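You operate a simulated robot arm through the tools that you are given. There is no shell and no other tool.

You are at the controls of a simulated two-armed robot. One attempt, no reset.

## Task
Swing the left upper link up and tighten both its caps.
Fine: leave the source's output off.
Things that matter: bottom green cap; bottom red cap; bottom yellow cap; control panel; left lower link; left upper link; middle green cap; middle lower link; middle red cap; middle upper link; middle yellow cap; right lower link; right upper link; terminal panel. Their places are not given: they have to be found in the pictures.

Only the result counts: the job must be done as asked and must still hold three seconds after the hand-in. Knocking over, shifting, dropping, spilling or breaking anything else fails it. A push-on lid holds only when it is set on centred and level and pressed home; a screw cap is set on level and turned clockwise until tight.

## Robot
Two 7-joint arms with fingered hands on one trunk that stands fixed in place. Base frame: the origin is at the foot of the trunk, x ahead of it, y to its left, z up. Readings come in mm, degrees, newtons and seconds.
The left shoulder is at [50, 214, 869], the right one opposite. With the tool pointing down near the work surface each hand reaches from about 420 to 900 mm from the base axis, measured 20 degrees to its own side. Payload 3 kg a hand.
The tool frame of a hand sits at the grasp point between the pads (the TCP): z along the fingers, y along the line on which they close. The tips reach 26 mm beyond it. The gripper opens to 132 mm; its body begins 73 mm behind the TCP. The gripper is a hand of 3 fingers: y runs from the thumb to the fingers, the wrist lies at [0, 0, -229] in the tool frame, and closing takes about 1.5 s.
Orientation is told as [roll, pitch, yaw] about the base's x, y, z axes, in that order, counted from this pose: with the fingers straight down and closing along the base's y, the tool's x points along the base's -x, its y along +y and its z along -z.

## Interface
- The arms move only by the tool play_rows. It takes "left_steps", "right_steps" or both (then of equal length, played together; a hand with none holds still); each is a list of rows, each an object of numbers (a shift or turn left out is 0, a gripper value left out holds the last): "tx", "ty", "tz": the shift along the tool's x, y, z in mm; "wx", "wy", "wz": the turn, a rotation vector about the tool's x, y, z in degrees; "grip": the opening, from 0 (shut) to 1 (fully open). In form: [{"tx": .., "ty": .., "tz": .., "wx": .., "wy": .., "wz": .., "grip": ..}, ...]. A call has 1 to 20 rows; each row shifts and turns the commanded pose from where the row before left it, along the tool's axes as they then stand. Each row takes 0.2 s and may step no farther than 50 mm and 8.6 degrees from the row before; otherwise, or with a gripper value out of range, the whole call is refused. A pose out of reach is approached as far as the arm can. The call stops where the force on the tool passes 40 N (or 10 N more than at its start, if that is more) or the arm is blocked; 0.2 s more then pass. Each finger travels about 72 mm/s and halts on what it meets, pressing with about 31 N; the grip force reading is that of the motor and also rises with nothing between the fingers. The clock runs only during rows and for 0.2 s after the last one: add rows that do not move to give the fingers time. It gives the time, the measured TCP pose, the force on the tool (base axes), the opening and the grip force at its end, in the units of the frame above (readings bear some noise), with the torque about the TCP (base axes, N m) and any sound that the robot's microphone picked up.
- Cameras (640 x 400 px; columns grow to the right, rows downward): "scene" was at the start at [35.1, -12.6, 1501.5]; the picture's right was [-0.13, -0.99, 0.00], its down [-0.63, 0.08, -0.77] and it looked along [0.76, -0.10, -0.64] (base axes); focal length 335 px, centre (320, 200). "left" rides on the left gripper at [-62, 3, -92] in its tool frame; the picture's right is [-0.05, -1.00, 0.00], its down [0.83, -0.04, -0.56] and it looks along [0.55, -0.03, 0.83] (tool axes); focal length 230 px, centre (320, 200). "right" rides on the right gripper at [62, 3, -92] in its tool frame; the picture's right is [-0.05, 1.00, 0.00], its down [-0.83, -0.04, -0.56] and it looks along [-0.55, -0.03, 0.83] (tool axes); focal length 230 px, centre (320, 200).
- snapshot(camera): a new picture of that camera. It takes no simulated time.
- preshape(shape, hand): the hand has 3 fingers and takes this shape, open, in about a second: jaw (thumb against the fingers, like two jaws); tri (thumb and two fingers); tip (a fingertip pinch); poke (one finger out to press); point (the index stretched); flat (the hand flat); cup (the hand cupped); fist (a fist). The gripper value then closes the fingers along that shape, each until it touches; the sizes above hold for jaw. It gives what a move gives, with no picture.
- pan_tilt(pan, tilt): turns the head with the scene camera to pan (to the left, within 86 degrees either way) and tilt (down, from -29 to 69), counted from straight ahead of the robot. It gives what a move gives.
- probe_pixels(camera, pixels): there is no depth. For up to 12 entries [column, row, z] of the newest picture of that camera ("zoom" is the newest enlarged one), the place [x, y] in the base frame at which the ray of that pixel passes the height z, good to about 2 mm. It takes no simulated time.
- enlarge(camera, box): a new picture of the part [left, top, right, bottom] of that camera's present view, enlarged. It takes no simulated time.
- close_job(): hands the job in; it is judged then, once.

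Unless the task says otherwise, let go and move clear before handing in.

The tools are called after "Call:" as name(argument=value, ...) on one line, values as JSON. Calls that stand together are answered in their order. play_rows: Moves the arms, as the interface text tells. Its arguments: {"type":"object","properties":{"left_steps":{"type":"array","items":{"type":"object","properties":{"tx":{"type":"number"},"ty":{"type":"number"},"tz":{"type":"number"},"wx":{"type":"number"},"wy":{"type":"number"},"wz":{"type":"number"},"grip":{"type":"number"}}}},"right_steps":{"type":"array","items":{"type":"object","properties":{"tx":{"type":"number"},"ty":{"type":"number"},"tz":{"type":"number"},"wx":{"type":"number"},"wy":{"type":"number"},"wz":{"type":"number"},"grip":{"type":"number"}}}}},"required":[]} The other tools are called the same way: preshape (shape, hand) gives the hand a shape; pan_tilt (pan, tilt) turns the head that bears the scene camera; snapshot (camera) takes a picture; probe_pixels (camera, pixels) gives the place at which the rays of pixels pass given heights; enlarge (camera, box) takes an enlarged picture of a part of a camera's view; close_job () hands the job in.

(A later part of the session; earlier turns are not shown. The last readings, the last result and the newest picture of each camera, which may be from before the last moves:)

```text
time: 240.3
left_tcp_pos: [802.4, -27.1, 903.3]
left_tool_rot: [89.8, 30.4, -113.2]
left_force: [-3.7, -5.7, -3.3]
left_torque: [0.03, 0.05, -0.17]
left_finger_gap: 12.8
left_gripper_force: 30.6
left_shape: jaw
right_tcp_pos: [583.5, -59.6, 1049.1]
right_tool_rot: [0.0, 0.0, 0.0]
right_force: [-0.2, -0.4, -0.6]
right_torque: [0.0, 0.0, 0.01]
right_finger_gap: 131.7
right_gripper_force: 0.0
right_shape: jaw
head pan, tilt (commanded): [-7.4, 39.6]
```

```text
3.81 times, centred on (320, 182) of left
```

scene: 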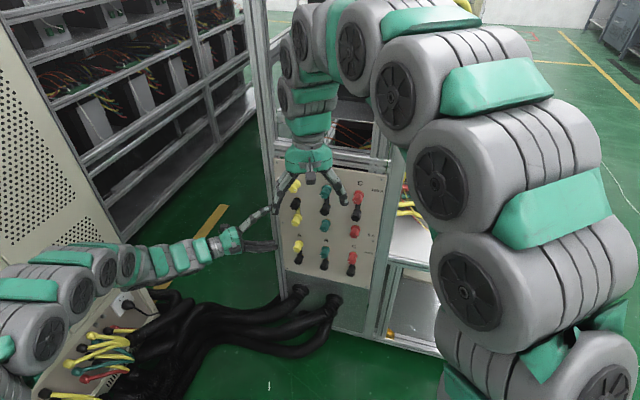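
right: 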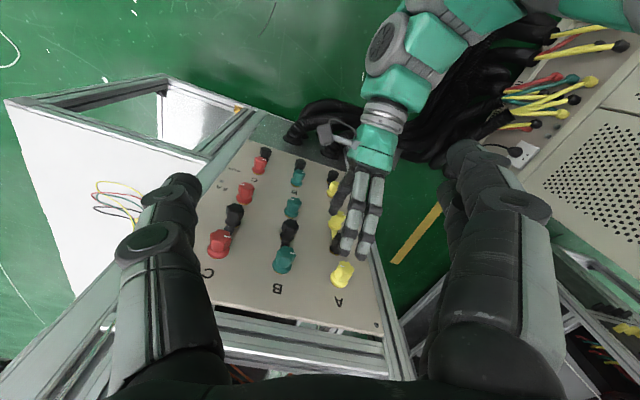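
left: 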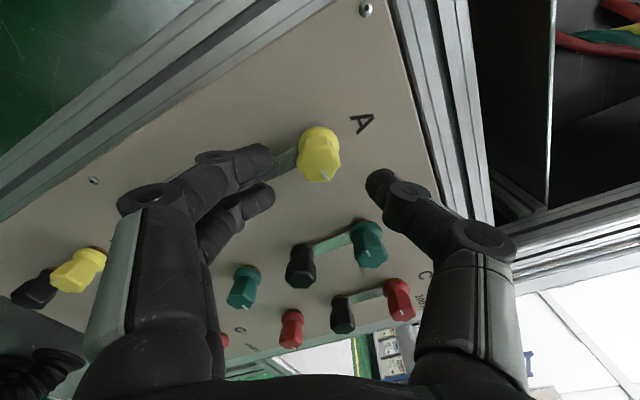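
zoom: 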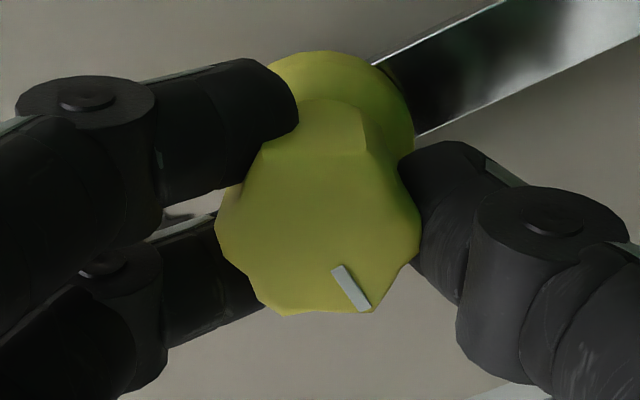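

It has turned 180° and the mark is now at left, with the torque still near zero. Continuing in small steps to the tight stop.

Call:
play_rows(left_steps=[{"wz": 4}, {"wz": 4}, {"wz": 4}])

Call:
play_rows(left_steps=[{"wz": 4}, {"wz": 4}, {"wz": 4}])

Call:
enlarge(camera="left", box=[270, 130, 370, 235])

```text
time: 241.2
left_tcp_pos: [802.7, -28.7, 903.9]
left_tool_rot: [90.0, 42.3, -113.3]
left_force: [3.1, -4.1, -3.2]
left_torque: [-0.37, 0.2, -0.07]
left_finger_gap: 13.0
left_gripper_force: 30.9
left_shape: jaw
right_tcp_pos: [582.3, -58.5, 1049.5]
right_tool_rot: [0.0, -0.1, 0.0]
right_force: [-0.2, -0.2, 0.6]
right_torque: [0.02, 0.02, -0.01]
right_finger_gap: 131.7
right_gripper_force: 0.1
right_shape: jaw
head pan, tilt (commanded): [-7.4, 39.6]
```

```text
time: 241.9
left_tcp_pos: [803.5, -27.9, 903.7]
left_tool_rot: [90.1, 54.3, -113.1]
left_force: [-3.2, 4.0, 6.9]
left_torque: [-0.4, 0.04, -0.02]
left_finger_gap: 13.0
left_gripper_force: 30.9
left_shape: jaw
right_tcp_pos: [582.6, -57.8, 1049.5]
right_tool_rot: [0.0, 0.1, 0.0]
right_force: [-0.8, -0.3, 0.0]
right_torque: [0.05, -0.01, -0.02]
right_finger_gap: 131.8
right_gripper_force: 0.0
right_shape: jaw
head pan, tilt (commanded): [-7.4, 39.6]
```

```text
3.81 times, centred on (320, 182) of left
```

zoom: 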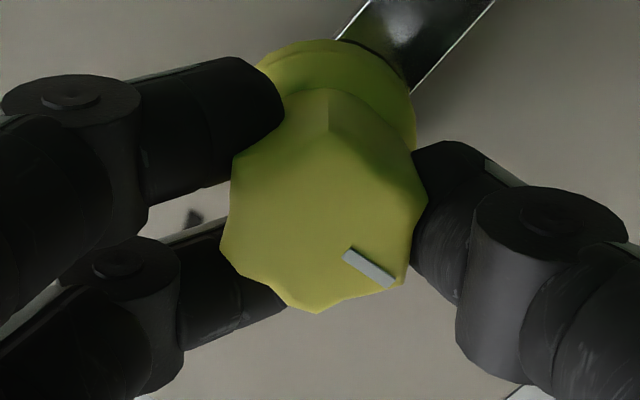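

Tight: the torque rose to about 0.42 N·m clockwise and then the fingers began to slip over the hex. Since the caps have little friction, I'll turn the hand back about 22° to unload it evenly before opening, so the release doesn't drag the cap loose.

Call:
play_rows(left_steps=[{"wz": -4}, {"wz": -4}, {"wz": -4}, {"wz": -4}, {"wz": -3}, {}])

Call:
enlarge(camera="left", box=[270, 130, 370, 235])

```text
time: 243.3
left_tcp_pos: [803.7, -26.7, 902.9]
left_tool_rot: [90.0, 35.2, -113.2]
left_force: [8.7, 10.5, 14.3]
left_torque: [-0.1, -0.26, 0.14]
left_finger_gap: 12.6
left_gripper_force: 30.2
left_shape: jaw
right_tcp_pos: [583.5, -58.8, 1048.2]
right_tool_rot: [0.0, 0.1, 0.0]
right_force: [-0.9, -0.4, 0.4]
right_torque: [-0.04, 0.01, 0.04]
right_finger_gap: 131.9
right_gripper_force: 0.0
right_shape: jaw
head pan, tilt (commanded): [-7.4, 39.6]
```

```text
3.81 times, centred on (320, 182) of left
```

zoom: 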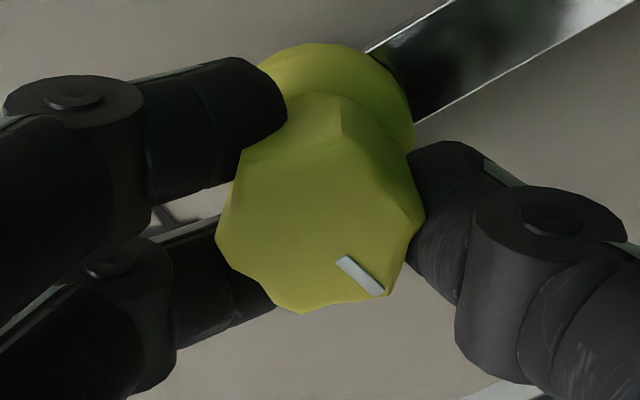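

Turning back dragged the cap some 10° loose (mark now about 195°). I'll tighten it again to the stop and this time open straight from the loaded position.

Call:
play_rows(left_steps=[{"wz": 5}, {"wz": 5}, {"wz": 4}])

Call:
play_rows(left_steps=[{"grip": 0.38}, {}, {}, {}])

Call:
enlarge(camera="left", box=[250, 120, 390, 240])

```text
time: 244.2
left_tcp_pos: [803.8, -27.8, 904.4]
left_tool_rot: [90.1, 49.3, -113.2]
left_force: [3.9, 12.1, 18.0]
left_torque: [-0.33, -0.2, 0.15]
left_finger_gap: 13.1
left_gripper_force: 30.9
left_shape: jaw
right_tcp_pos: [583.0, -58.9, 1049.2]
right_tool_rot: [0.0, 0.0, 0.0]
right_force: [-0.1, -0.4, -0.5]
right_torque: [0.04, -0.01, 0.01]
right_finger_gap: 132.2
right_gripper_force: 0.1
right_shape: jaw
head pan, tilt (commanded): [-7.4, 39.6]
```

```text
time: 245.2
left_tcp_pos: [803.2, -28.2, 902.0]
left_tool_rot: [89.9, 49.3, -113.4]
left_force: [-0.2, 0.0, 0.0]
left_torque: [-0.04, -0.02, -0.02]
left_finger_gap: 49.5
left_gripper_force: 0.0
left_shape: jaw
right_tcp_pos: [583.1, -59.8, 1048.2]
right_tool_rot: [0.0, 0.0, 0.0]
right_force: [0.1, -0.4, -0.1]
right_torque: [-0.02, -0.02, 0.0]
right_finger_gap: 132.1
right_gripper_force: 0.1
right_shape: jaw
head pan, tilt (commanded): [-7.4, 39.6]
```

```text
3.33 times, centred on (320, 180) of left
```

zoom: 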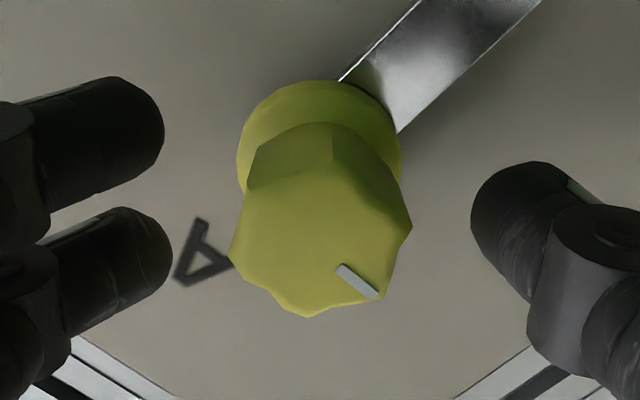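

The top yellow mark is back at left (about 182°) after release, so it holds at its tight stop. Next I'll test the black knob: grip it and apply a gentle clockwise torque, which both tightens it if it is loose and checks that the link is clamped.

Call:
play_rows(left_steps=[{"tz": -20}, {"tz": -20}, {"tz": -20}, {"wz": -8}, {"wz": -8}, {"wz": -8}, {"wz": -8}, {"wz": -8}, {"wz": -8}, {"wz": -8}, {"wz": -8}, {"wz": -8}, {"wz": -7.5}, {}])

Call:
snapshot(camera="left")

```text
time: 248.2
left_tcp_pos: [748.3, -4.9, 902.4]
left_tool_rot: [89.9, -30.3, -113.4]
left_force: [0.1, -0.4, 0.1]
left_torque: [0.01, -0.04, -0.03]
left_finger_gap: 49.7
left_gripper_force: 0.2
left_shape: jaw
right_tcp_pos: [583.7, -60.2, 1049.5]
right_tool_rot: [0.0, 0.1, -0.1]
right_force: [-0.3, -0.2, -0.4]
right_torque: [0.05, 0.01, 0.01]
right_finger_gap: 131.9
right_gripper_force: 0.1
right_shape: jaw
head pan, tilt (commanded): [-7.4, 39.6]
```

```text
taken
```

left: 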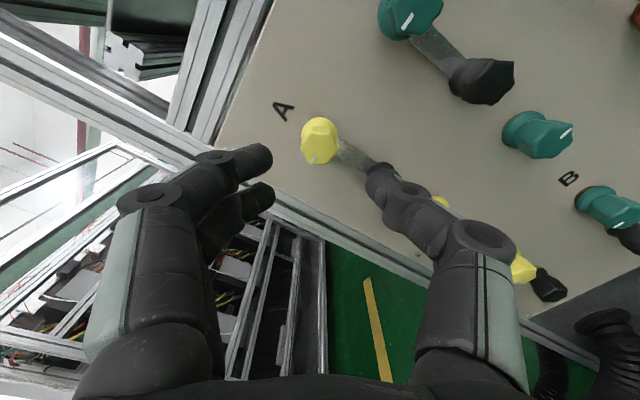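

Call:
enlarge(camera="left", box=[280, 0, 480, 180])

Call:
enlarge(camera="left", box=[285, 105, 365, 175])

Call:
enlarge(camera="left", box=[370, 0, 450, 55])

Call:
enlarge(camera="right", box=[200, 200, 390, 310])

```text
2.22 times, centred on (380, 90) of left
```

zoom: 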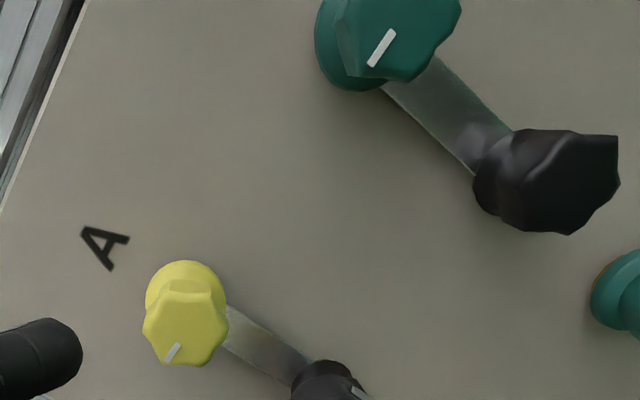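

```text
5.71 times, centred on (325, 140) of left
```

zoom: 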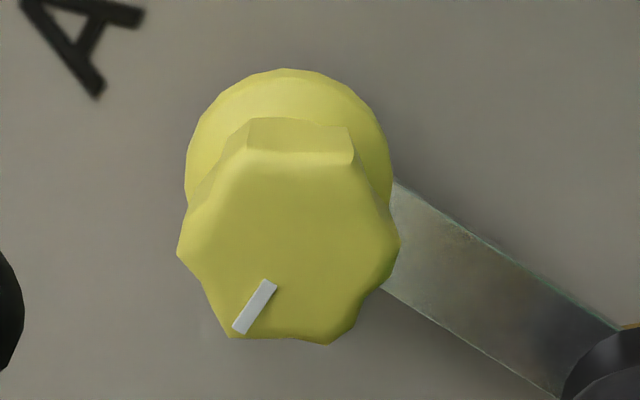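

```text
7.27 times, centred on (410, 28) of left
```

zoom: 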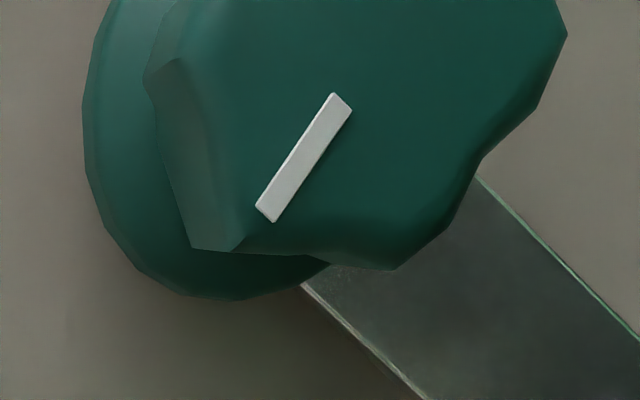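

```text
3.37 times, centred on (295, 255) of right
```

zoom: 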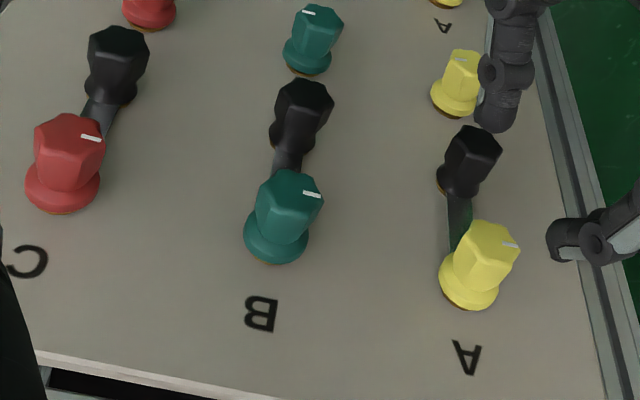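

The top yellow mark now matches the top green and red marks, and link A stands like B and C. Now I'll grip the black knob and test it clockwise.

Call:
play_rows(left_steps=[{"tx": 16.5, "ty": -29.2}, {"tx": 16.4, "ty": -29.2}, {"tz": 15}, {"tz": 15}, {"tz": 10}, {}])

Call:
enlarge(camera="left", box=[250, 100, 390, 220])

```text
time: 249.6
left_tcp_pos: [784.1, -21.1, 836.4]
left_tool_rot: [89.9, -30.2, -113.2]
left_force: [0.5, 0.7, 0.2]
left_torque: [0.0, -0.01, -0.01]
left_finger_gap: 49.8
left_gripper_force: 0.1
left_shape: jaw
right_tcp_pos: [582.6, -58.1, 1048.1]
right_tool_rot: [0.0, 0.0, -0.1]
right_force: [-0.3, -0.3, 0.3]
right_torque: [0.04, 0.02, 0.0]
right_finger_gap: 131.9
right_gripper_force: 0.0
right_shape: jaw
head pan, tilt (commanded): [-7.4, 39.6]
```

```text
3.33 times, centred on (320, 160) of left
```

zoom: 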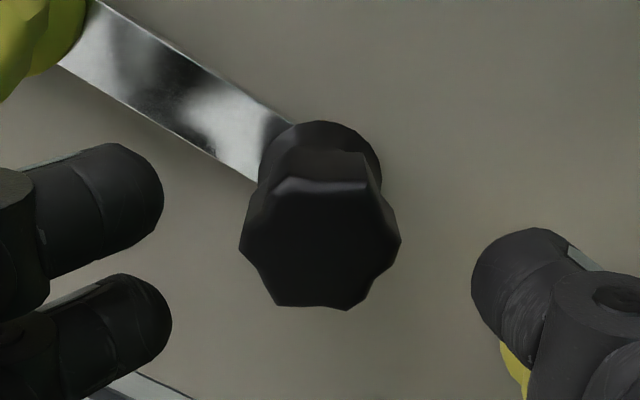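

Call:
play_rows(left_steps=[{"tz": 10}, {"tz": 9}, {"grip": 0}, {}, {}, {}, {}])

Call:
enlarge(camera="left", box=[250, 100, 390, 220])

Call:
play_rows(left_steps=[{"wz": 4}, {"wz": 4}, {"wz": 4}])

Call:
enlarge(camera="left", box=[250, 100, 390, 220])

```text
time: 251.2
left_tcp_pos: [802.0, -28.4, 835.4]
left_tool_rot: [89.9, -30.2, -113.3]
left_force: [9.3, -4.1, 0.0]
left_torque: [-0.05, -0.06, 0.04]
left_finger_gap: 14.6
left_gripper_force: 31.3
left_shape: jaw
right_tcp_pos: [584.4, -59.5, 1048.5]
right_tool_rot: [0.0, -0.1, 0.0]
right_force: [0.1, -0.4, -0.1]
right_torque: [0.0, 0.0, -0.02]
right_finger_gap: 132.0
right_gripper_force: 0.1
right_shape: jaw
head pan, tilt (commanded): [-7.4, 39.6]
```

```text
3.33 times, centred on (320, 160) of left
```

zoom: 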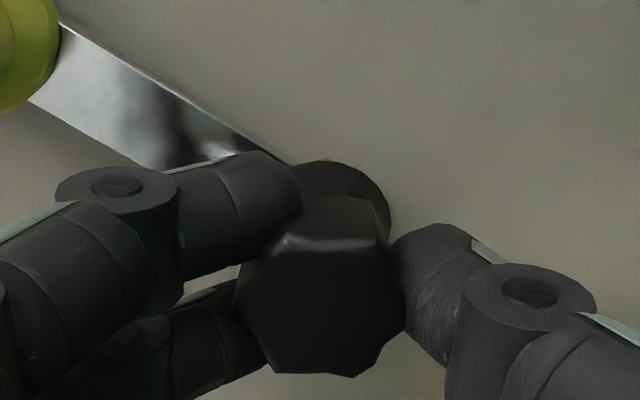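

```text
time: 251.9
left_tcp_pos: [801.5, -27.7, 835.5]
left_tool_rot: [89.9, -18.1, -113.3]
left_force: [20.2, -8.3, 0.2]
left_torque: [-0.6, 0.18, 0.04]
left_finger_gap: 14.2
left_gripper_force: 31.3
left_shape: jaw
right_tcp_pos: [583.3, -59.3, 1049.4]
right_tool_rot: [0.0, 0.0, 0.0]
right_force: [-0.8, 0.2, 0.0]
right_torque: [0.01, 0.03, 0.01]
right_finger_gap: 131.6
right_gripper_force: 0.0
right_shape: jaw
head pan, tilt (commanded): [-7.4, 39.6]
```

```text
3.33 times, centred on (320, 160) of left
```

zoom: 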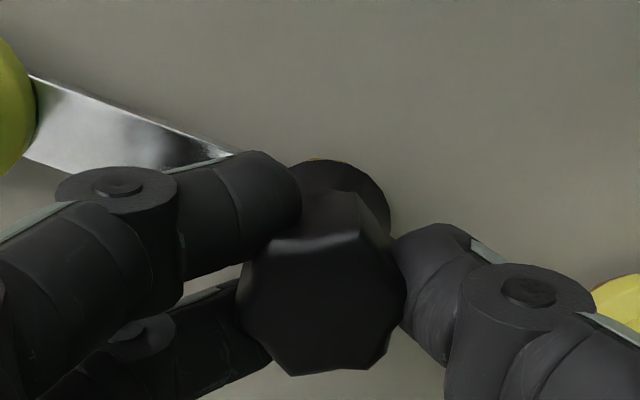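

The knob holds firm at 0.62 N·m clockwise with the link clamped, so that end is tight. I'll unload, release, and go to middle yellow to screw it back down, since it was at its tight mark when I started and both of the link's yellow caps should end up tight.

Call:
play_rows(left_steps=[{"wz": -4}, {"wz": -4}, {"wz": -4}, {"grip": 0.38}, {}, {}, {"tz": -20}, {"tz": -20}, {"tz": -18}, {}])

Call:
play_rows(left_steps=[{"wz": -7.8}, {"wz": -7.8}, {"wz": -7.8}, {"wz": -7.8}, {"wz": -7.8}, {"wz": -7.8}, {"wz": -7.8}, {"wz": -7.8}, {"wz": -7.8}, {"tx": 34}, {"tx": 34}, {}])

Call:
snapshot(camera="left")

Call:
enlarge(camera="left", box=[250, 80, 390, 200])

```text
time: 254.2
left_tcp_pos: [747.3, -4.4, 836.3]
left_tool_rot: [89.9, -30.3, -113.2]
left_force: [0.0, 0.5, -0.8]
left_torque: [-0.01, -0.01, 0.01]
left_finger_gap: 49.7
left_gripper_force: 0.0
left_shape: jaw
right_tcp_pos: [583.7, -60.3, 1049.6]
right_tool_rot: [0.1, 0.0, 0.0]
right_force: [0.4, -0.1, -0.2]
right_torque: [-0.04, -0.01, 0.0]
right_finger_gap: 132.0
right_gripper_force: 0.1
right_shape: jaw
head pan, tilt (commanded): [-7.4, 39.6]
```

```text
time: 256.8
left_tcp_pos: [743.3, -15.7, 769.4]
left_tool_rot: [-89.3, -79.6, 66.0]
left_force: [-0.3, 0.0, -0.3]
left_torque: [0.01, 0.03, -0.01]
left_finger_gap: 49.7
left_gripper_force: 0.1
left_shape: jaw
right_tcp_pos: [582.7, -59.4, 1048.0]
right_tool_rot: [-0.1, 0.0, 0.0]
right_force: [0.5, 0.0, 0.1]
right_torque: [0.0, 0.0, -0.03]
right_finger_gap: 131.8
right_gripper_force: 0.0
right_shape: jaw
head pan, tilt (commanded): [-7.4, 39.6]
```

```text
taken
```

left: 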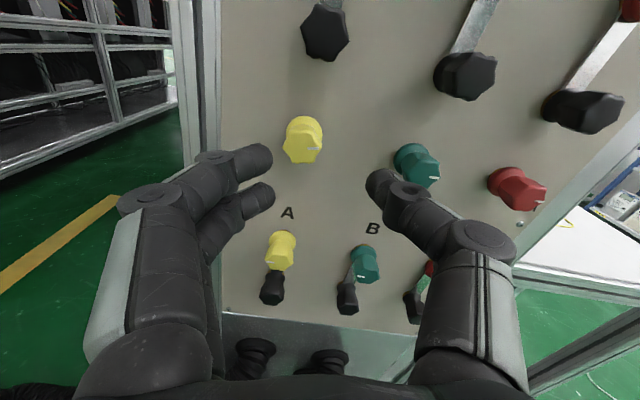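

```text
3.33 times, centred on (320, 140) of left
```

zoom: 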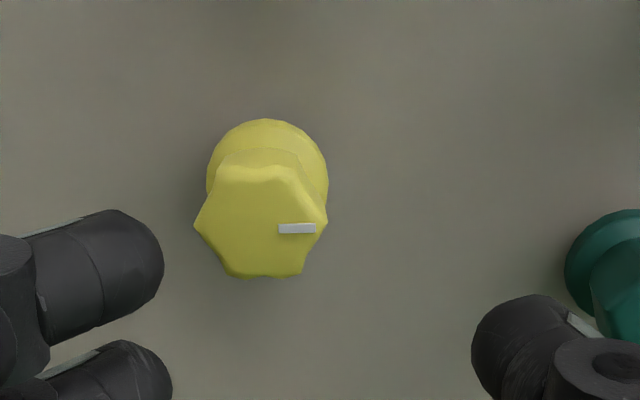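

Call:
play_rows(left_steps=[{"tx": -1.3, "ty": 12, "tz": 10}, {"tz": 15}, {"tz": 10}, {}])

Call:
enlarge(camera="left", box=[250, 100, 390, 220])

```text
time: 257.8
left_tcp_pos: [781.0, -20.2, 768.0]
left_tool_rot: [-89.4, -79.6, 66.2]
left_force: [-0.5, 0.3, 0.4]
left_torque: [0.0, 0.01, 0.03]
left_finger_gap: 50.0
left_gripper_force: 0.1
left_shape: jaw
right_tcp_pos: [583.4, -60.4, 1048.0]
right_tool_rot: [0.0, -0.1, 0.0]
right_force: [0.3, -0.4, 0.6]
right_torque: [-0.03, 0.01, 0.0]
right_finger_gap: 132.1
right_gripper_force: 0.1
right_shape: jaw
head pan, tilt (commanded): [-7.4, 39.6]
```

```text
3.33 times, centred on (320, 160) of left
```

zoom: 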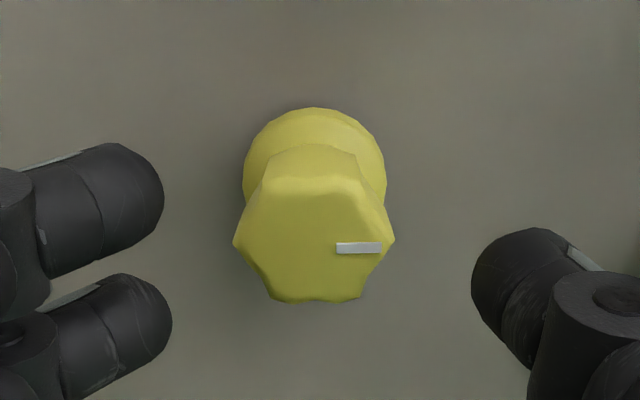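

Call:
play_rows(left_steps=[{"tz": 11, "ty": 0.8, "tx": -0.4}, {"tz": 10}, {"grip": 0}, {}, {}, {}, {}, {"wz": 7}, {"wz": 7}, {"wz": 7}, {"wz": 7}, {"wz": 7}, {"wz": 7}])

Call:
play_rows(left_steps=[{"tz": 0.4}, {"wz": 7}, {"wz": 7}, {"wz": 7}, {"wz": 7}, {"wz": 7}, {"wz": 7}, {"wz": 7}, {"wz": 7}])

Call:
enlarge(camera="left", box=[270, 130, 370, 235])

```text
time: 260.6
left_tcp_pos: [800.0, -27.5, 768.6]
left_tool_rot: [89.8, -58.3, -113.1]
left_force: [4.7, -12.8, -1.8]
left_torque: [-0.03, 0.05, -0.17]
left_finger_gap: 13.0
left_gripper_force: 30.6
left_shape: jaw
right_tcp_pos: [583.2, -59.9, 1047.9]
right_tool_rot: [0.1, 0.0, -0.1]
right_force: [-0.4, 0.9, -1.2]
right_torque: [0.0, 0.02, 0.01]
right_finger_gap: 132.0
right_gripper_force: 0.1
right_shape: jaw
head pan, tilt (commanded): [-7.4, 39.6]
```

```text
time: 262.6
left_tcp_pos: [799.2, -27.1, 768.0]
left_tool_rot: [89.8, -2.3, -113.4]
left_force: [4.6, -21.7, -10.7]
left_torque: [0.04, 0.17, -0.26]
left_finger_gap: 12.7
left_gripper_force: 31.2
left_shape: jaw
right_tcp_pos: [583.4, -61.0, 1047.5]
right_tool_rot: [0.0, 0.0, 0.0]
right_force: [0.0, -0.4, -0.3]
right_torque: [-0.03, 0.01, 0.0]
right_finger_gap: 131.6
right_gripper_force: 0.0
right_shape: jaw
head pan, tilt (commanded): [-7.4, 39.6]
```

```text
3.81 times, centred on (320, 182) of left
```

zoom: 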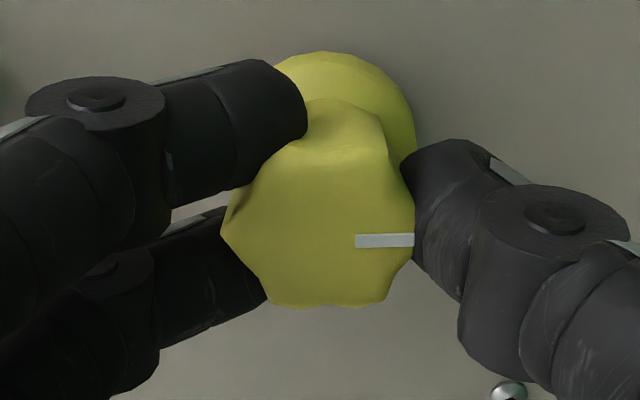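

Call:
play_rows(left_steps=[{"tx": -0.8, "tz": 0.3}, {"wz": 7}, {"wz": 7}, {"wz": 7}, {"wz": 7}, {"wz": 7}, {"wz": 7}, {"wz": 7}])

Call:
play_rows(left_steps=[{"wz": 6}, {"wz": 6}, {"wz": 6}, {"wz": 6}])

Call:
enlarge(camera="left", box=[270, 130, 370, 235])

```text
time: 264.4
left_tcp_pos: [799.9, -28.3, 767.6]
left_tool_rot: [89.6, 46.6, -113.5]
left_force: [-4.7, -14.4, -28.3]
left_torque: [0.19, 0.49, -0.23]
left_finger_gap: 13.1
left_gripper_force: 30.8
left_shape: jaw
right_tcp_pos: [582.3, -60.4, 1047.3]
right_tool_rot: [-0.1, 0.0, 0.0]
right_force: [-0.1, 0.9, 0.5]
right_torque: [0.0, -0.01, -0.01]
right_finger_gap: 132.0
right_gripper_force: 0.2
right_shape: jaw
head pan, tilt (commanded): [-7.4, 39.6]
```

```text
time: 265.4
left_tcp_pos: [799.6, -26.5, 766.6]
left_tool_rot: [89.1, 70.7, -114.0]
left_force: [0.7, -10.0, -38.6]
left_torque: [0.22, 0.64, -0.11]
left_finger_gap: 12.4
left_gripper_force: 31.0
left_shape: jaw
right_tcp_pos: [582.5, -59.3, 1048.2]
right_tool_rot: [0.0, -0.1, 0.0]
right_force: [-0.8, 0.0, -0.6]
right_torque: [-0.01, -0.01, -0.02]
right_finger_gap: 131.7
right_gripper_force: 0.1
right_shape: jaw
head pan, tilt (commanded): [-7.4, 39.6]
```

```text
3.81 times, centred on (320, 182) of left
```

zoom: 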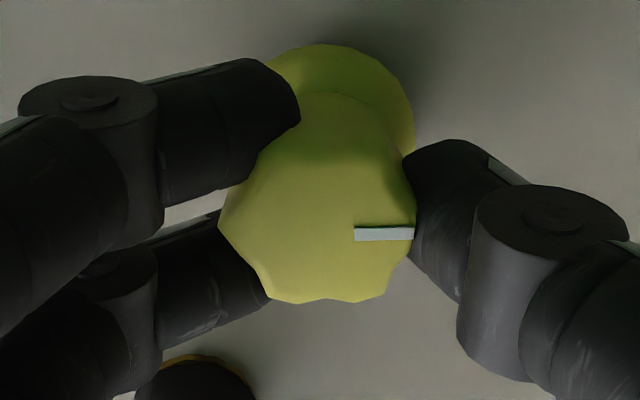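

Call:
play_rows(left_steps=[{"tx": -0.8}, {"tx": -0.8}, {"wz": 4}, {"wz": 4}, {}])

Call:
play_rows(left_steps=[{"tx": -0.5}, {"wz": 4}, {"wz": 4}, {}])

Call:
enlarge(camera="left", box=[270, 130, 370, 235])

```text
time: 266.6
left_tcp_pos: [800.9, -27.3, 767.5]
left_tool_rot: [89.1, 78.6, -114.1]
left_force: [-4.4, -1.2, -30.0]
left_torque: [0.21, 0.49, -0.03]
left_finger_gap: 12.9
left_gripper_force: 31.0
left_shape: jaw
right_tcp_pos: [583.2, -59.0, 1048.0]
right_tool_rot: [0.1, 0.0, 0.0]
right_force: [-0.3, -0.5, -0.5]
right_torque: [0.04, -0.02, 0.02]
right_finger_gap: 131.7
right_gripper_force: 0.1
right_shape: jaw
head pan, tilt (commanded): [-7.4, 39.6]
```

```text
time: 267.6
left_tcp_pos: [798.8, -27.3, 765.6]
left_tool_rot: [88.7, 86.6, -114.6]
left_force: [4.4, 5.6, -21.8]
left_torque: [0.1, 0.33, 0.14]
left_finger_gap: 12.9
left_gripper_force: 30.9
left_shape: jaw
right_tcp_pos: [583.0, -58.6, 1048.7]
right_tool_rot: [0.1, 0.1, 0.0]
right_force: [-0.7, -0.8, -0.4]
right_torque: [0.0, 0.01, 0.03]
right_finger_gap: 131.9
right_gripper_force: 0.0
right_shape: jaw
head pan, tilt (commanded): [-7.4, 39.6]
```

```text
3.81 times, centred on (320, 182) of left
```

zoom: 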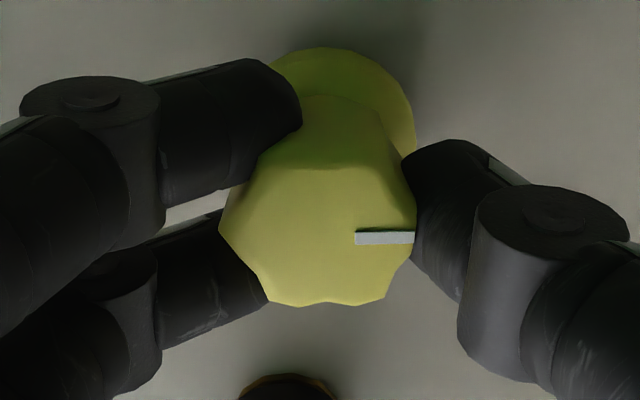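

Call:
play_rows(left_steps=[{"tx": -0.6}, {"wz": 4}, {"wz": 4}, {}])

Call:
enlarge(camera="left", box=[270, 130, 370, 235])

Call:
play_rows(left_steps=[{"wz": 4}, {"wz": 4}, {"wz": 4}, {}])

Call:
enlarge(camera="left", box=[270, 130, 370, 235])

```text
time: 268.6
left_tcp_pos: [798.9, -27.8, 766.8]
left_tool_rot: [-89.4, 85.5, 67.3]
left_force: [9.7, 10.3, -9.8]
left_torque: [0.04, 0.14, 0.28]
left_finger_gap: 13.0
left_gripper_force: 30.9
left_shape: jaw
right_tcp_pos: [582.6, -59.9, 1049.2]
right_tool_rot: [0.0, -0.1, 0.0]
right_force: [0.2, -0.3, 0.2]
right_torque: [-0.01, 0.01, 0.0]
right_finger_gap: 131.8
right_gripper_force: 0.1
right_shape: jaw
head pan, tilt (commanded): [-7.4, 39.6]
```

```text
3.81 times, centred on (320, 182) of left
```

zoom: 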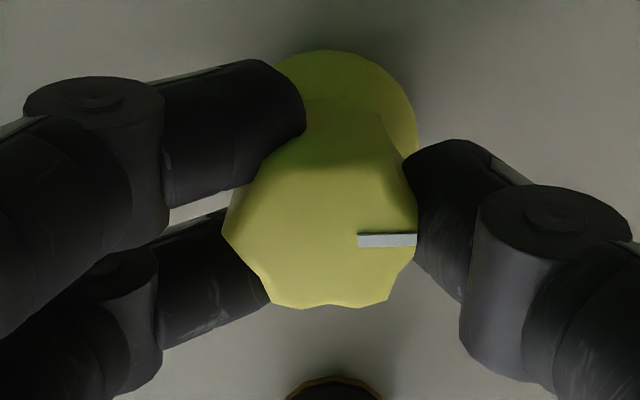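

```text
time: 269.6
left_tcp_pos: [799.3, -28.1, 766.5]
left_tool_rot: [-89.9, 73.4, 67.0]
left_force: [6.8, 11.5, -7.4]
left_torque: [-0.57, 0.41, 0.27]
left_finger_gap: 12.7
left_gripper_force: 31.6
left_shape: jaw
right_tcp_pos: [583.8, -59.2, 1048.6]
right_tool_rot: [0.0, 0.1, -0.1]
right_force: [0.6, -0.2, 0.3]
right_torque: [0.01, -0.01, 0.01]
right_finger_gap: 132.1
right_gripper_force: 0.0
right_shape: jaw
head pan, tilt (commanded): [-7.4, 39.6]
```

```text
3.81 times, centred on (320, 182) of left
```

zoom: 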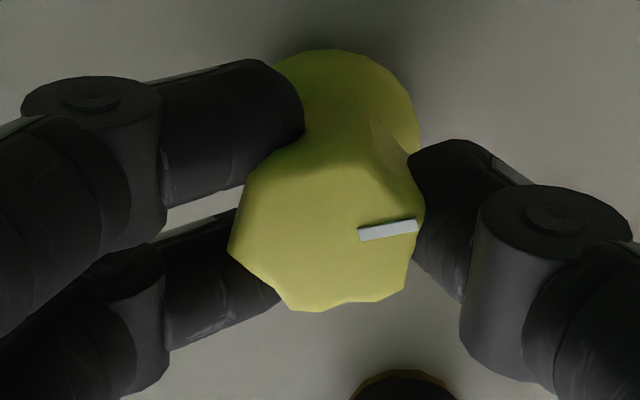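

Middle yellow reached its tight stop, at about 0.68 N·m with the mark at left again. I'll open directly from the loaded position and check the mark.

Call:
play_rows(left_steps=[{"grip": 0.38}, {}, {}, {}])

Call:
enlarge(camera="left", box=[250, 120, 390, 240])

Call:
play_rows(left_steps=[{"tz": -20}, {"tz": -20}, {"tz": -20}, {}])

Call:
enlarge(camera="right", box=[200, 170, 390, 310])

```text
time: 270.6
left_tcp_pos: [800.0, -28.3, 766.1]
left_tool_rot: [-89.7, 73.4, 67.0]
left_force: [-0.5, 0.2, 0.4]
left_torque: [0.02, -0.01, 0.0]
left_finger_gap: 49.7
left_gripper_force: 0.0
left_shape: jaw
right_tcp_pos: [584.2, -60.3, 1049.0]
right_tool_rot: [0.0, 0.0, 0.0]
right_force: [0.1, 0.2, 0.0]
right_torque: [0.0, 0.0, 0.0]
right_finger_gap: 131.9
right_gripper_force: 0.0
right_shape: jaw
head pan, tilt (commanded): [-7.4, 39.6]
```

```text
3.33 times, centred on (320, 180) of left
```

zoom: 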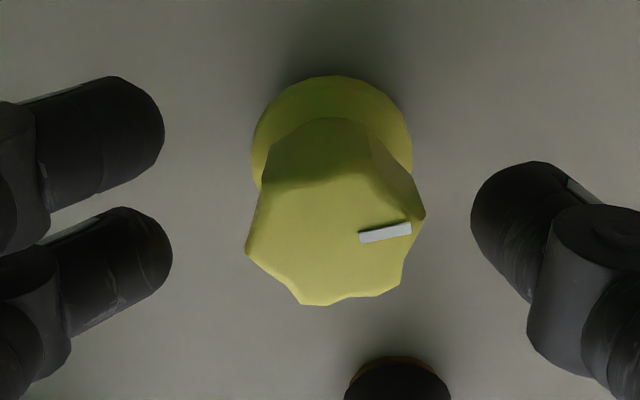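

```text
time: 271.6
left_tcp_pos: [745.4, -4.7, 768.6]
left_tool_rot: [-89.7, 73.4, 67.0]
left_force: [0.5, 0.2, 0.0]
left_torque: [0.02, -0.02, -0.02]
left_finger_gap: 49.8
left_gripper_force: 0.1
left_shape: jaw
right_tcp_pos: [582.8, -59.8, 1049.7]
right_tool_rot: [0.0, 0.0, 0.0]
right_force: [-0.4, -0.5, 0.2]
right_torque: [0.01, 0.0, -0.01]
right_finger_gap: 132.0
right_gripper_force: 0.1
right_shape: jaw
head pan, tilt (commanded): [-7.4, 39.6]
```

```text
2.86 times, centred on (295, 240) of right
```

zoom: 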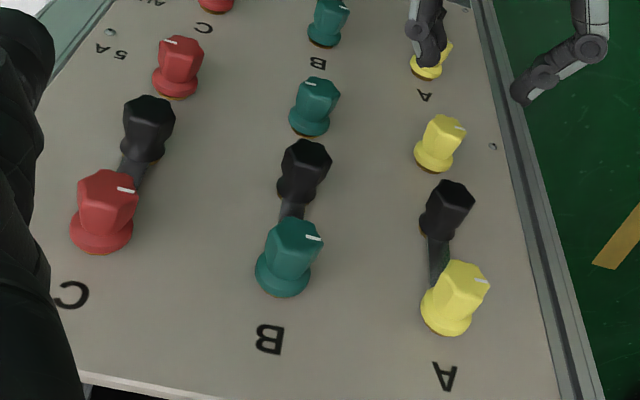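

Middle yellow's mark stays at left after release. As a last measure I'll re-tighten the top yellow cap with a fresh, well-centred grip, since my final turn on it ended at lower torque.

Call:
play_rows(left_steps=[{"wz": -7.7}, {"wz": -7.7}, {"wz": -7.7}, {"wz": -7.7}, {"wz": -7.7}, {"wz": -7.7}, {"wz": -7.7}, {"wz": -7.7}, {"wz": -7.7}, {"wz": -7.3}, {}])

```text
time: 273.9
left_tcp_pos: [743.9, -6.1, 766.8]
left_tool_rot: [90.0, 29.8, -113.4]
left_force: [-0.3, 0.1, 0.2]
left_torque: [0.02, 0.02, 0.06]
left_finger_gap: 49.2
left_gripper_force: 0.0
left_shape: jaw
right_tcp_pos: [583.4, -58.9, 1049.2]
right_tool_rot: [0.0, 0.0, -0.1]
right_force: [0.4, 0.6, -0.9]
right_torque: [0.0, 0.0, 0.01]
right_finger_gap: 132.1
right_gripper_force: 0.0
right_shape: jaw
head pan, tilt (commanded): [-7.4, 39.6]
```

Call:
play_rows(left_steps=[{"tx": 23.7, "ty": 39}, {"tx": 23.7, "ty": 39}, {"tx": 23.6, "ty": 39}, {"tz": 15}, {"tz": 15}, {}])

Call:
enlarge(camera="left", box=[250, 100, 390, 220])

```text
time: 275.4
left_tcp_pos: [772.7, -12.5, 903.4]
left_tool_rot: [89.8, 29.9, -113.3]
left_force: [-0.1, 0.0, 0.1]
left_torque: [-0.02, 0.01, 0.0]
left_finger_gap: 50.0
left_gripper_force: 0.1
left_shape: jaw
right_tcp_pos: [582.4, -58.7, 1049.5]
right_tool_rot: [0.1, 0.0, -0.1]
right_force: [-0.1, -0.2, 0.5]
right_torque: [0.0, 0.0, -0.04]
right_finger_gap: 131.8
right_gripper_force: 0.0
right_shape: jaw
head pan, tilt (commanded): [-7.4, 39.6]
```

```text
3.33 times, centred on (320, 160) of left
```

zoom: 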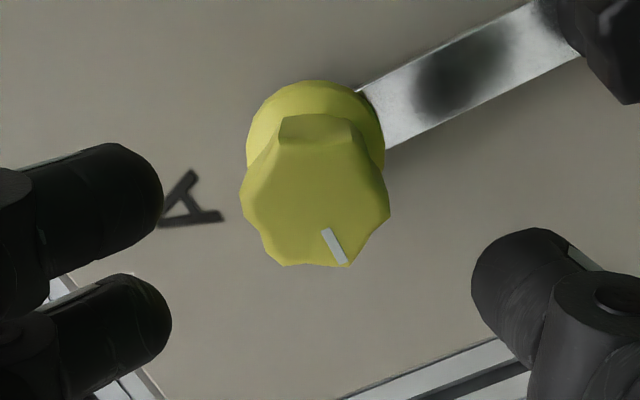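

Call:
play_rows(left_steps=[{"tx": -2.1, "ty": 1.2, "tz": 12}, {"tz": 12}, {"tz": 8}, {"grip": 0}, {}, {}, {}, {}])

Call:
play_rows(left_steps=[{"wz": 3}, {"wz": 3}, {"wz": 3}, {}])

Call:
enlarge(camera="left", box=[270, 130, 370, 235])

```text
time: 277.1
left_tcp_pos: [801.4, -29.3, 903.4]
left_tool_rot: [89.8, 30.0, -113.4]
left_force: [7.3, -2.9, -2.4]
left_torque: [0.0, 0.04, -0.03]
left_finger_gap: 13.5
left_gripper_force: 30.5
left_shape: jaw
right_tcp_pos: [584.3, -59.2, 1048.7]
right_tool_rot: [0.0, 0.0, 0.1]
right_force: [-0.5, -0.6, -0.5]
right_torque: [0.03, -0.01, 0.0]
right_finger_gap: 132.0
right_gripper_force: 0.2
right_shape: jaw
head pan, tilt (commanded): [-7.4, 39.6]
```

```text
time: 278.1
left_tcp_pos: [802.2, -28.2, 902.3]
left_tool_rot: [89.8, 39.0, -113.4]
left_force: [6.3, -2.0, -0.6]
left_torque: [-0.36, 0.13, -0.02]
left_finger_gap: 13.2
left_gripper_force: 31.1
left_shape: jaw
right_tcp_pos: [583.7, -59.2, 1049.2]
right_tool_rot: [0.0, -0.1, 0.0]
right_force: [0.7, 0.5, 0.4]
right_torque: [0.01, -0.02, 0.02]
right_finger_gap: 131.7
right_gripper_force: 0.1
right_shape: jaw
head pan, tilt (commanded): [-7.4, 39.6]
```

```text
3.81 times, centred on (320, 182) of left
```

zoom: 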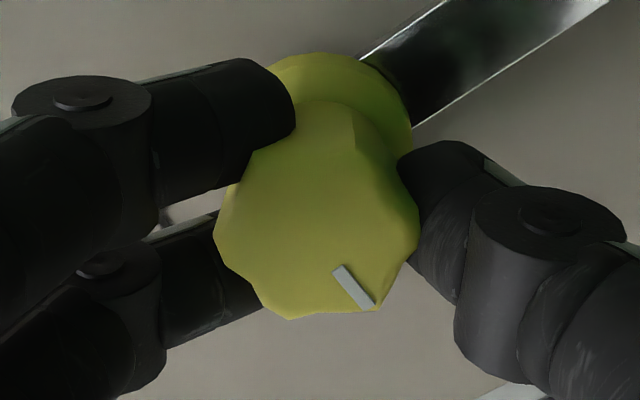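

Well centred, with 0.38 N·m so far. A little more, then release from the loaded position.

Call:
play_rows(left_steps=[{"wz": 2}, {"wz": 2}, {}])

Call:
play_rows(left_steps=[{"grip": 0.38}, {}, {}, {}])

Call:
enlarge(camera="left", box=[250, 120, 390, 240])

```text
time: 278.9
left_tcp_pos: [802.4, -28.3, 903.3]
left_tool_rot: [90.0, 42.9, -113.3]
left_force: [10.0, 4.6, -2.0]
left_torque: [-0.43, 0.23, 0.15]
left_finger_gap: 12.8
left_gripper_force: 30.6
left_shape: jaw
right_tcp_pos: [582.8, -58.6, 1049.2]
right_tool_rot: [0.0, 0.0, 0.0]
right_force: [0.2, 0.5, 0.7]
right_torque: [0.02, 0.0, 0.01]
right_finger_gap: 131.9
right_gripper_force: 0.0
right_shape: jaw
head pan, tilt (commanded): [-7.4, 39.6]
```

```text
time: 279.9
left_tcp_pos: [800.8, -28.5, 903.7]
left_tool_rot: [89.9, 43.0, -113.4]
left_force: [0.9, -0.4, 0.9]
left_torque: [0.02, 0.02, -0.03]
left_finger_gap: 49.4
left_gripper_force: 0.1
left_shape: jaw
right_tcp_pos: [583.2, -58.8, 1049.0]
right_tool_rot: [0.0, 0.0, 0.0]
right_force: [0.2, -0.2, 0.2]
right_torque: [0.0, 0.0, 0.04]
right_finger_gap: 131.8
right_gripper_force: 0.0
right_shape: jaw
head pan, tilt (commanded): [-7.4, 39.6]
```

```text
3.33 times, centred on (320, 180) of left
```

zoom: 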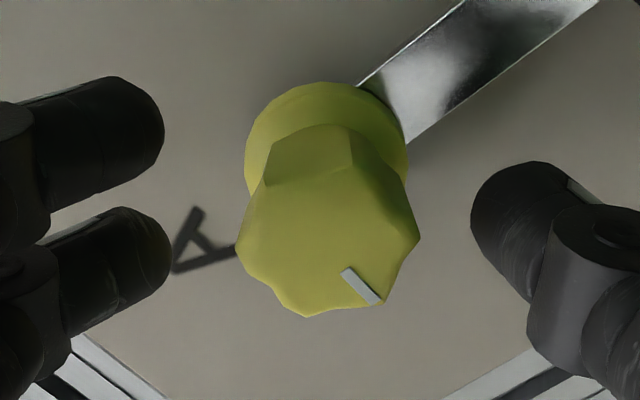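

The top yellow cap took 0.49 N·m and its mark stays at left after release. I'll withdraw the hand well clear and check the final state.

Call:
play_rows(left_steps=[{"tz": -20}, {"tz": -20}, {"tz": -20}, {"tz": -10}, {"tx": 20, "ty": -20}, {"tx": 25, "ty": -20}, {"tx": 25, "ty": -20}, {}])

Call:
snapshot(camera="scene")

Call:
enlarge(camera="scene", box=[270, 165, 380, 280])

Call:
enlarge(camera="right", box=[230, 120, 400, 310])

```text
time: 281.8
left_tcp_pos: [774.5, 83.0, 907.6]
left_tool_rot: [89.8, 43.0, -113.4]
left_force: [0.8, -0.1, 0.2]
left_torque: [-0.03, 0.01, 0.01]
left_finger_gap: 50.0
left_gripper_force: 0.0
left_shape: jaw
right_tcp_pos: [582.3, -60.0, 1049.9]
right_tool_rot: [0.0, 0.1, -0.1]
right_force: [0.0, 0.0, 0.6]
right_torque: [0.01, -0.03, 0.03]
right_finger_gap: 131.8
right_gripper_force: 0.0
right_shape: jaw
head pan, tilt (commanded): [-7.4, 39.6]
```

```text
taken
```

scene: 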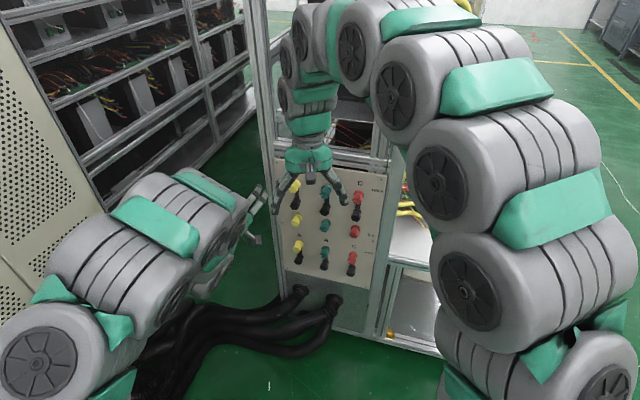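

```text
3.48 times, centred on (325, 222) of scene
```

zoom: 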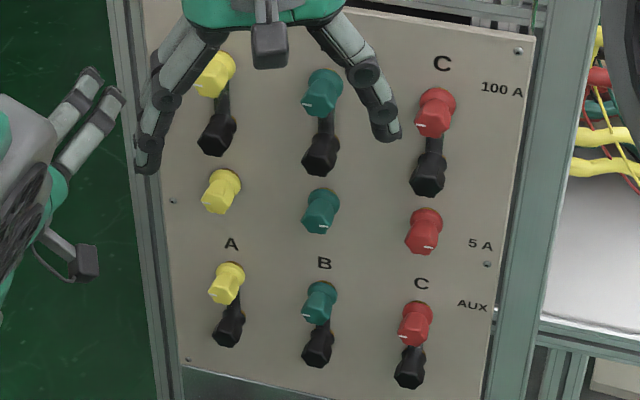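

```text
2.11 times, centred on (315, 215) of right
```

zoom: 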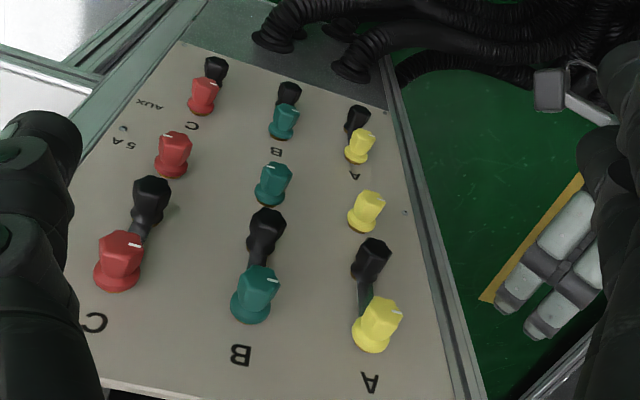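

Column A now matches B and C. I'll make the same enlargement as at the very start to compare every other cap and link.

Call:
enlarge(camera="scene", box=[265, 150, 385, 290])

Call:
enlarge(camera="scene", box=[305, 205, 375, 265])

Call:
enlarge(camera="right", box=[355, 200, 425, 290])

```text
2.86 times, centred on (325, 220) of scene
```

zoom: 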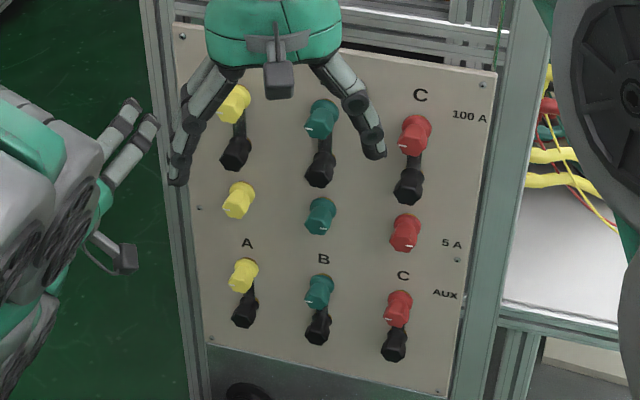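

```text
6.67 times, centred on (340, 235) of scene
```

zoom: 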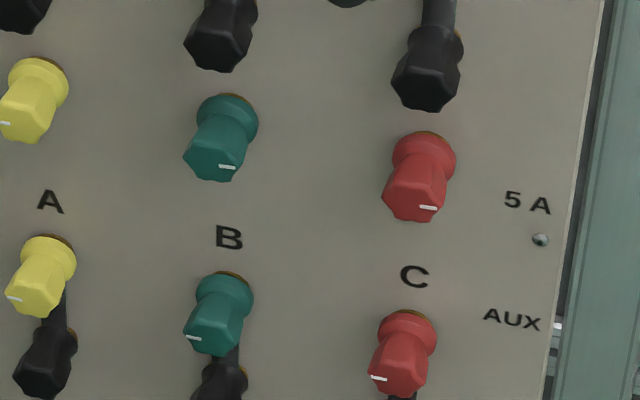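

```text
4.44 times, centred on (390, 245) of right
```

zoom: 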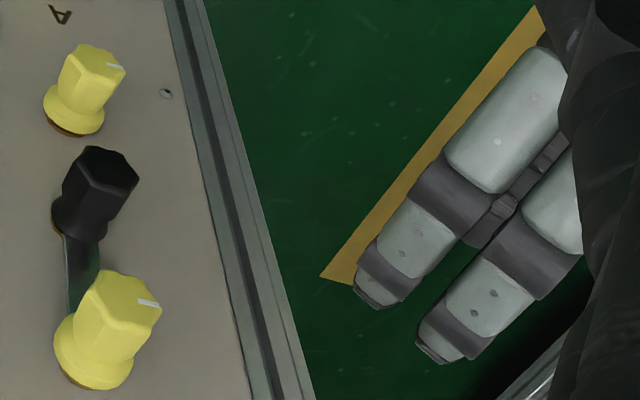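

All other caps and links look unchanged. For certainty about the black knob's seating I'll take one more grazing look from the left, as before.

Call:
play_rows(left_steps=[{"grip": 1, "tz": -15}, {"wz": 8.5}, {"wz": 8.5}, {"wz": 8.5}, {"wz": 8.5}, {"wz": 8.5}, {"wz": 8.5}, {"wz": 8.5}, {"wz": 8.5}, {"wz": 8.5}, {"wz": 8.5}, {"wz": 8.5}, {"wz": 8.5}, {"wz": 8.5}, {"wz": 8.5}, {"wz": 8.5}, {"wz": 8.5}, {}])

Call:
play_rows(left_steps=[{"ty": 40}, {"ty": 40}, {"wy": 7.75}, {"wy": 7.75}, {"wy": 7.75}, {"wy": 7.75}, {"wy": 7.75}, {"wy": 7.75}, {}])

Call:
snapshot(camera="left")

```text
time: 285.6
left_tcp_pos: [760.5, 89.6, 906.1]
left_tool_rot: [-89.9, 0.9, 66.7]
left_force: [-0.3, 0.3, -0.3]
left_torque: [0.0, 0.01, -0.01]
left_finger_gap: 132.0
left_gripper_force: 0.1
left_shape: jaw
right_tcp_pos: [583.5, -58.8, 1047.6]
right_tool_rot: [-0.1, -0.1, 0.1]
right_force: [-0.1, 0.4, 0.4]
right_torque: [-0.01, 0.01, -0.01]
right_finger_gap: 131.9
right_gripper_force: 0.1
right_shape: jaw
head pan, tilt (commanded): [-7.4, 39.6]
```

```text
time: 287.6
left_tcp_pos: [760.3, 87.7, 826.4]
left_tool_rot: [-90.7, 0.8, 20.2]
left_force: [-0.6, -0.2, 0.5]
left_torque: [0.0, -0.02, -0.03]
left_finger_gap: 132.1
left_gripper_force: 0.0
left_shape: jaw
right_tcp_pos: [583.8, -59.8, 1049.1]
right_tool_rot: [0.0, 0.1, 0.0]
right_force: [-0.1, -0.8, -0.1]
right_torque: [-0.01, 0.0, 0.01]
right_finger_gap: 131.8
right_gripper_force: 0.0
right_shape: jaw
head pan, tilt (commanded): [-7.4, 39.6]
```

```text
taken
```

left: 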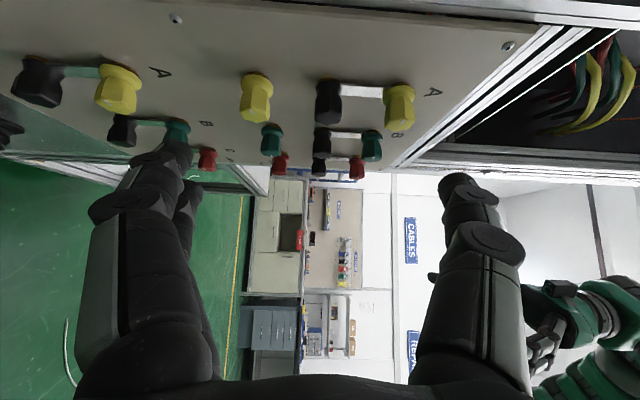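

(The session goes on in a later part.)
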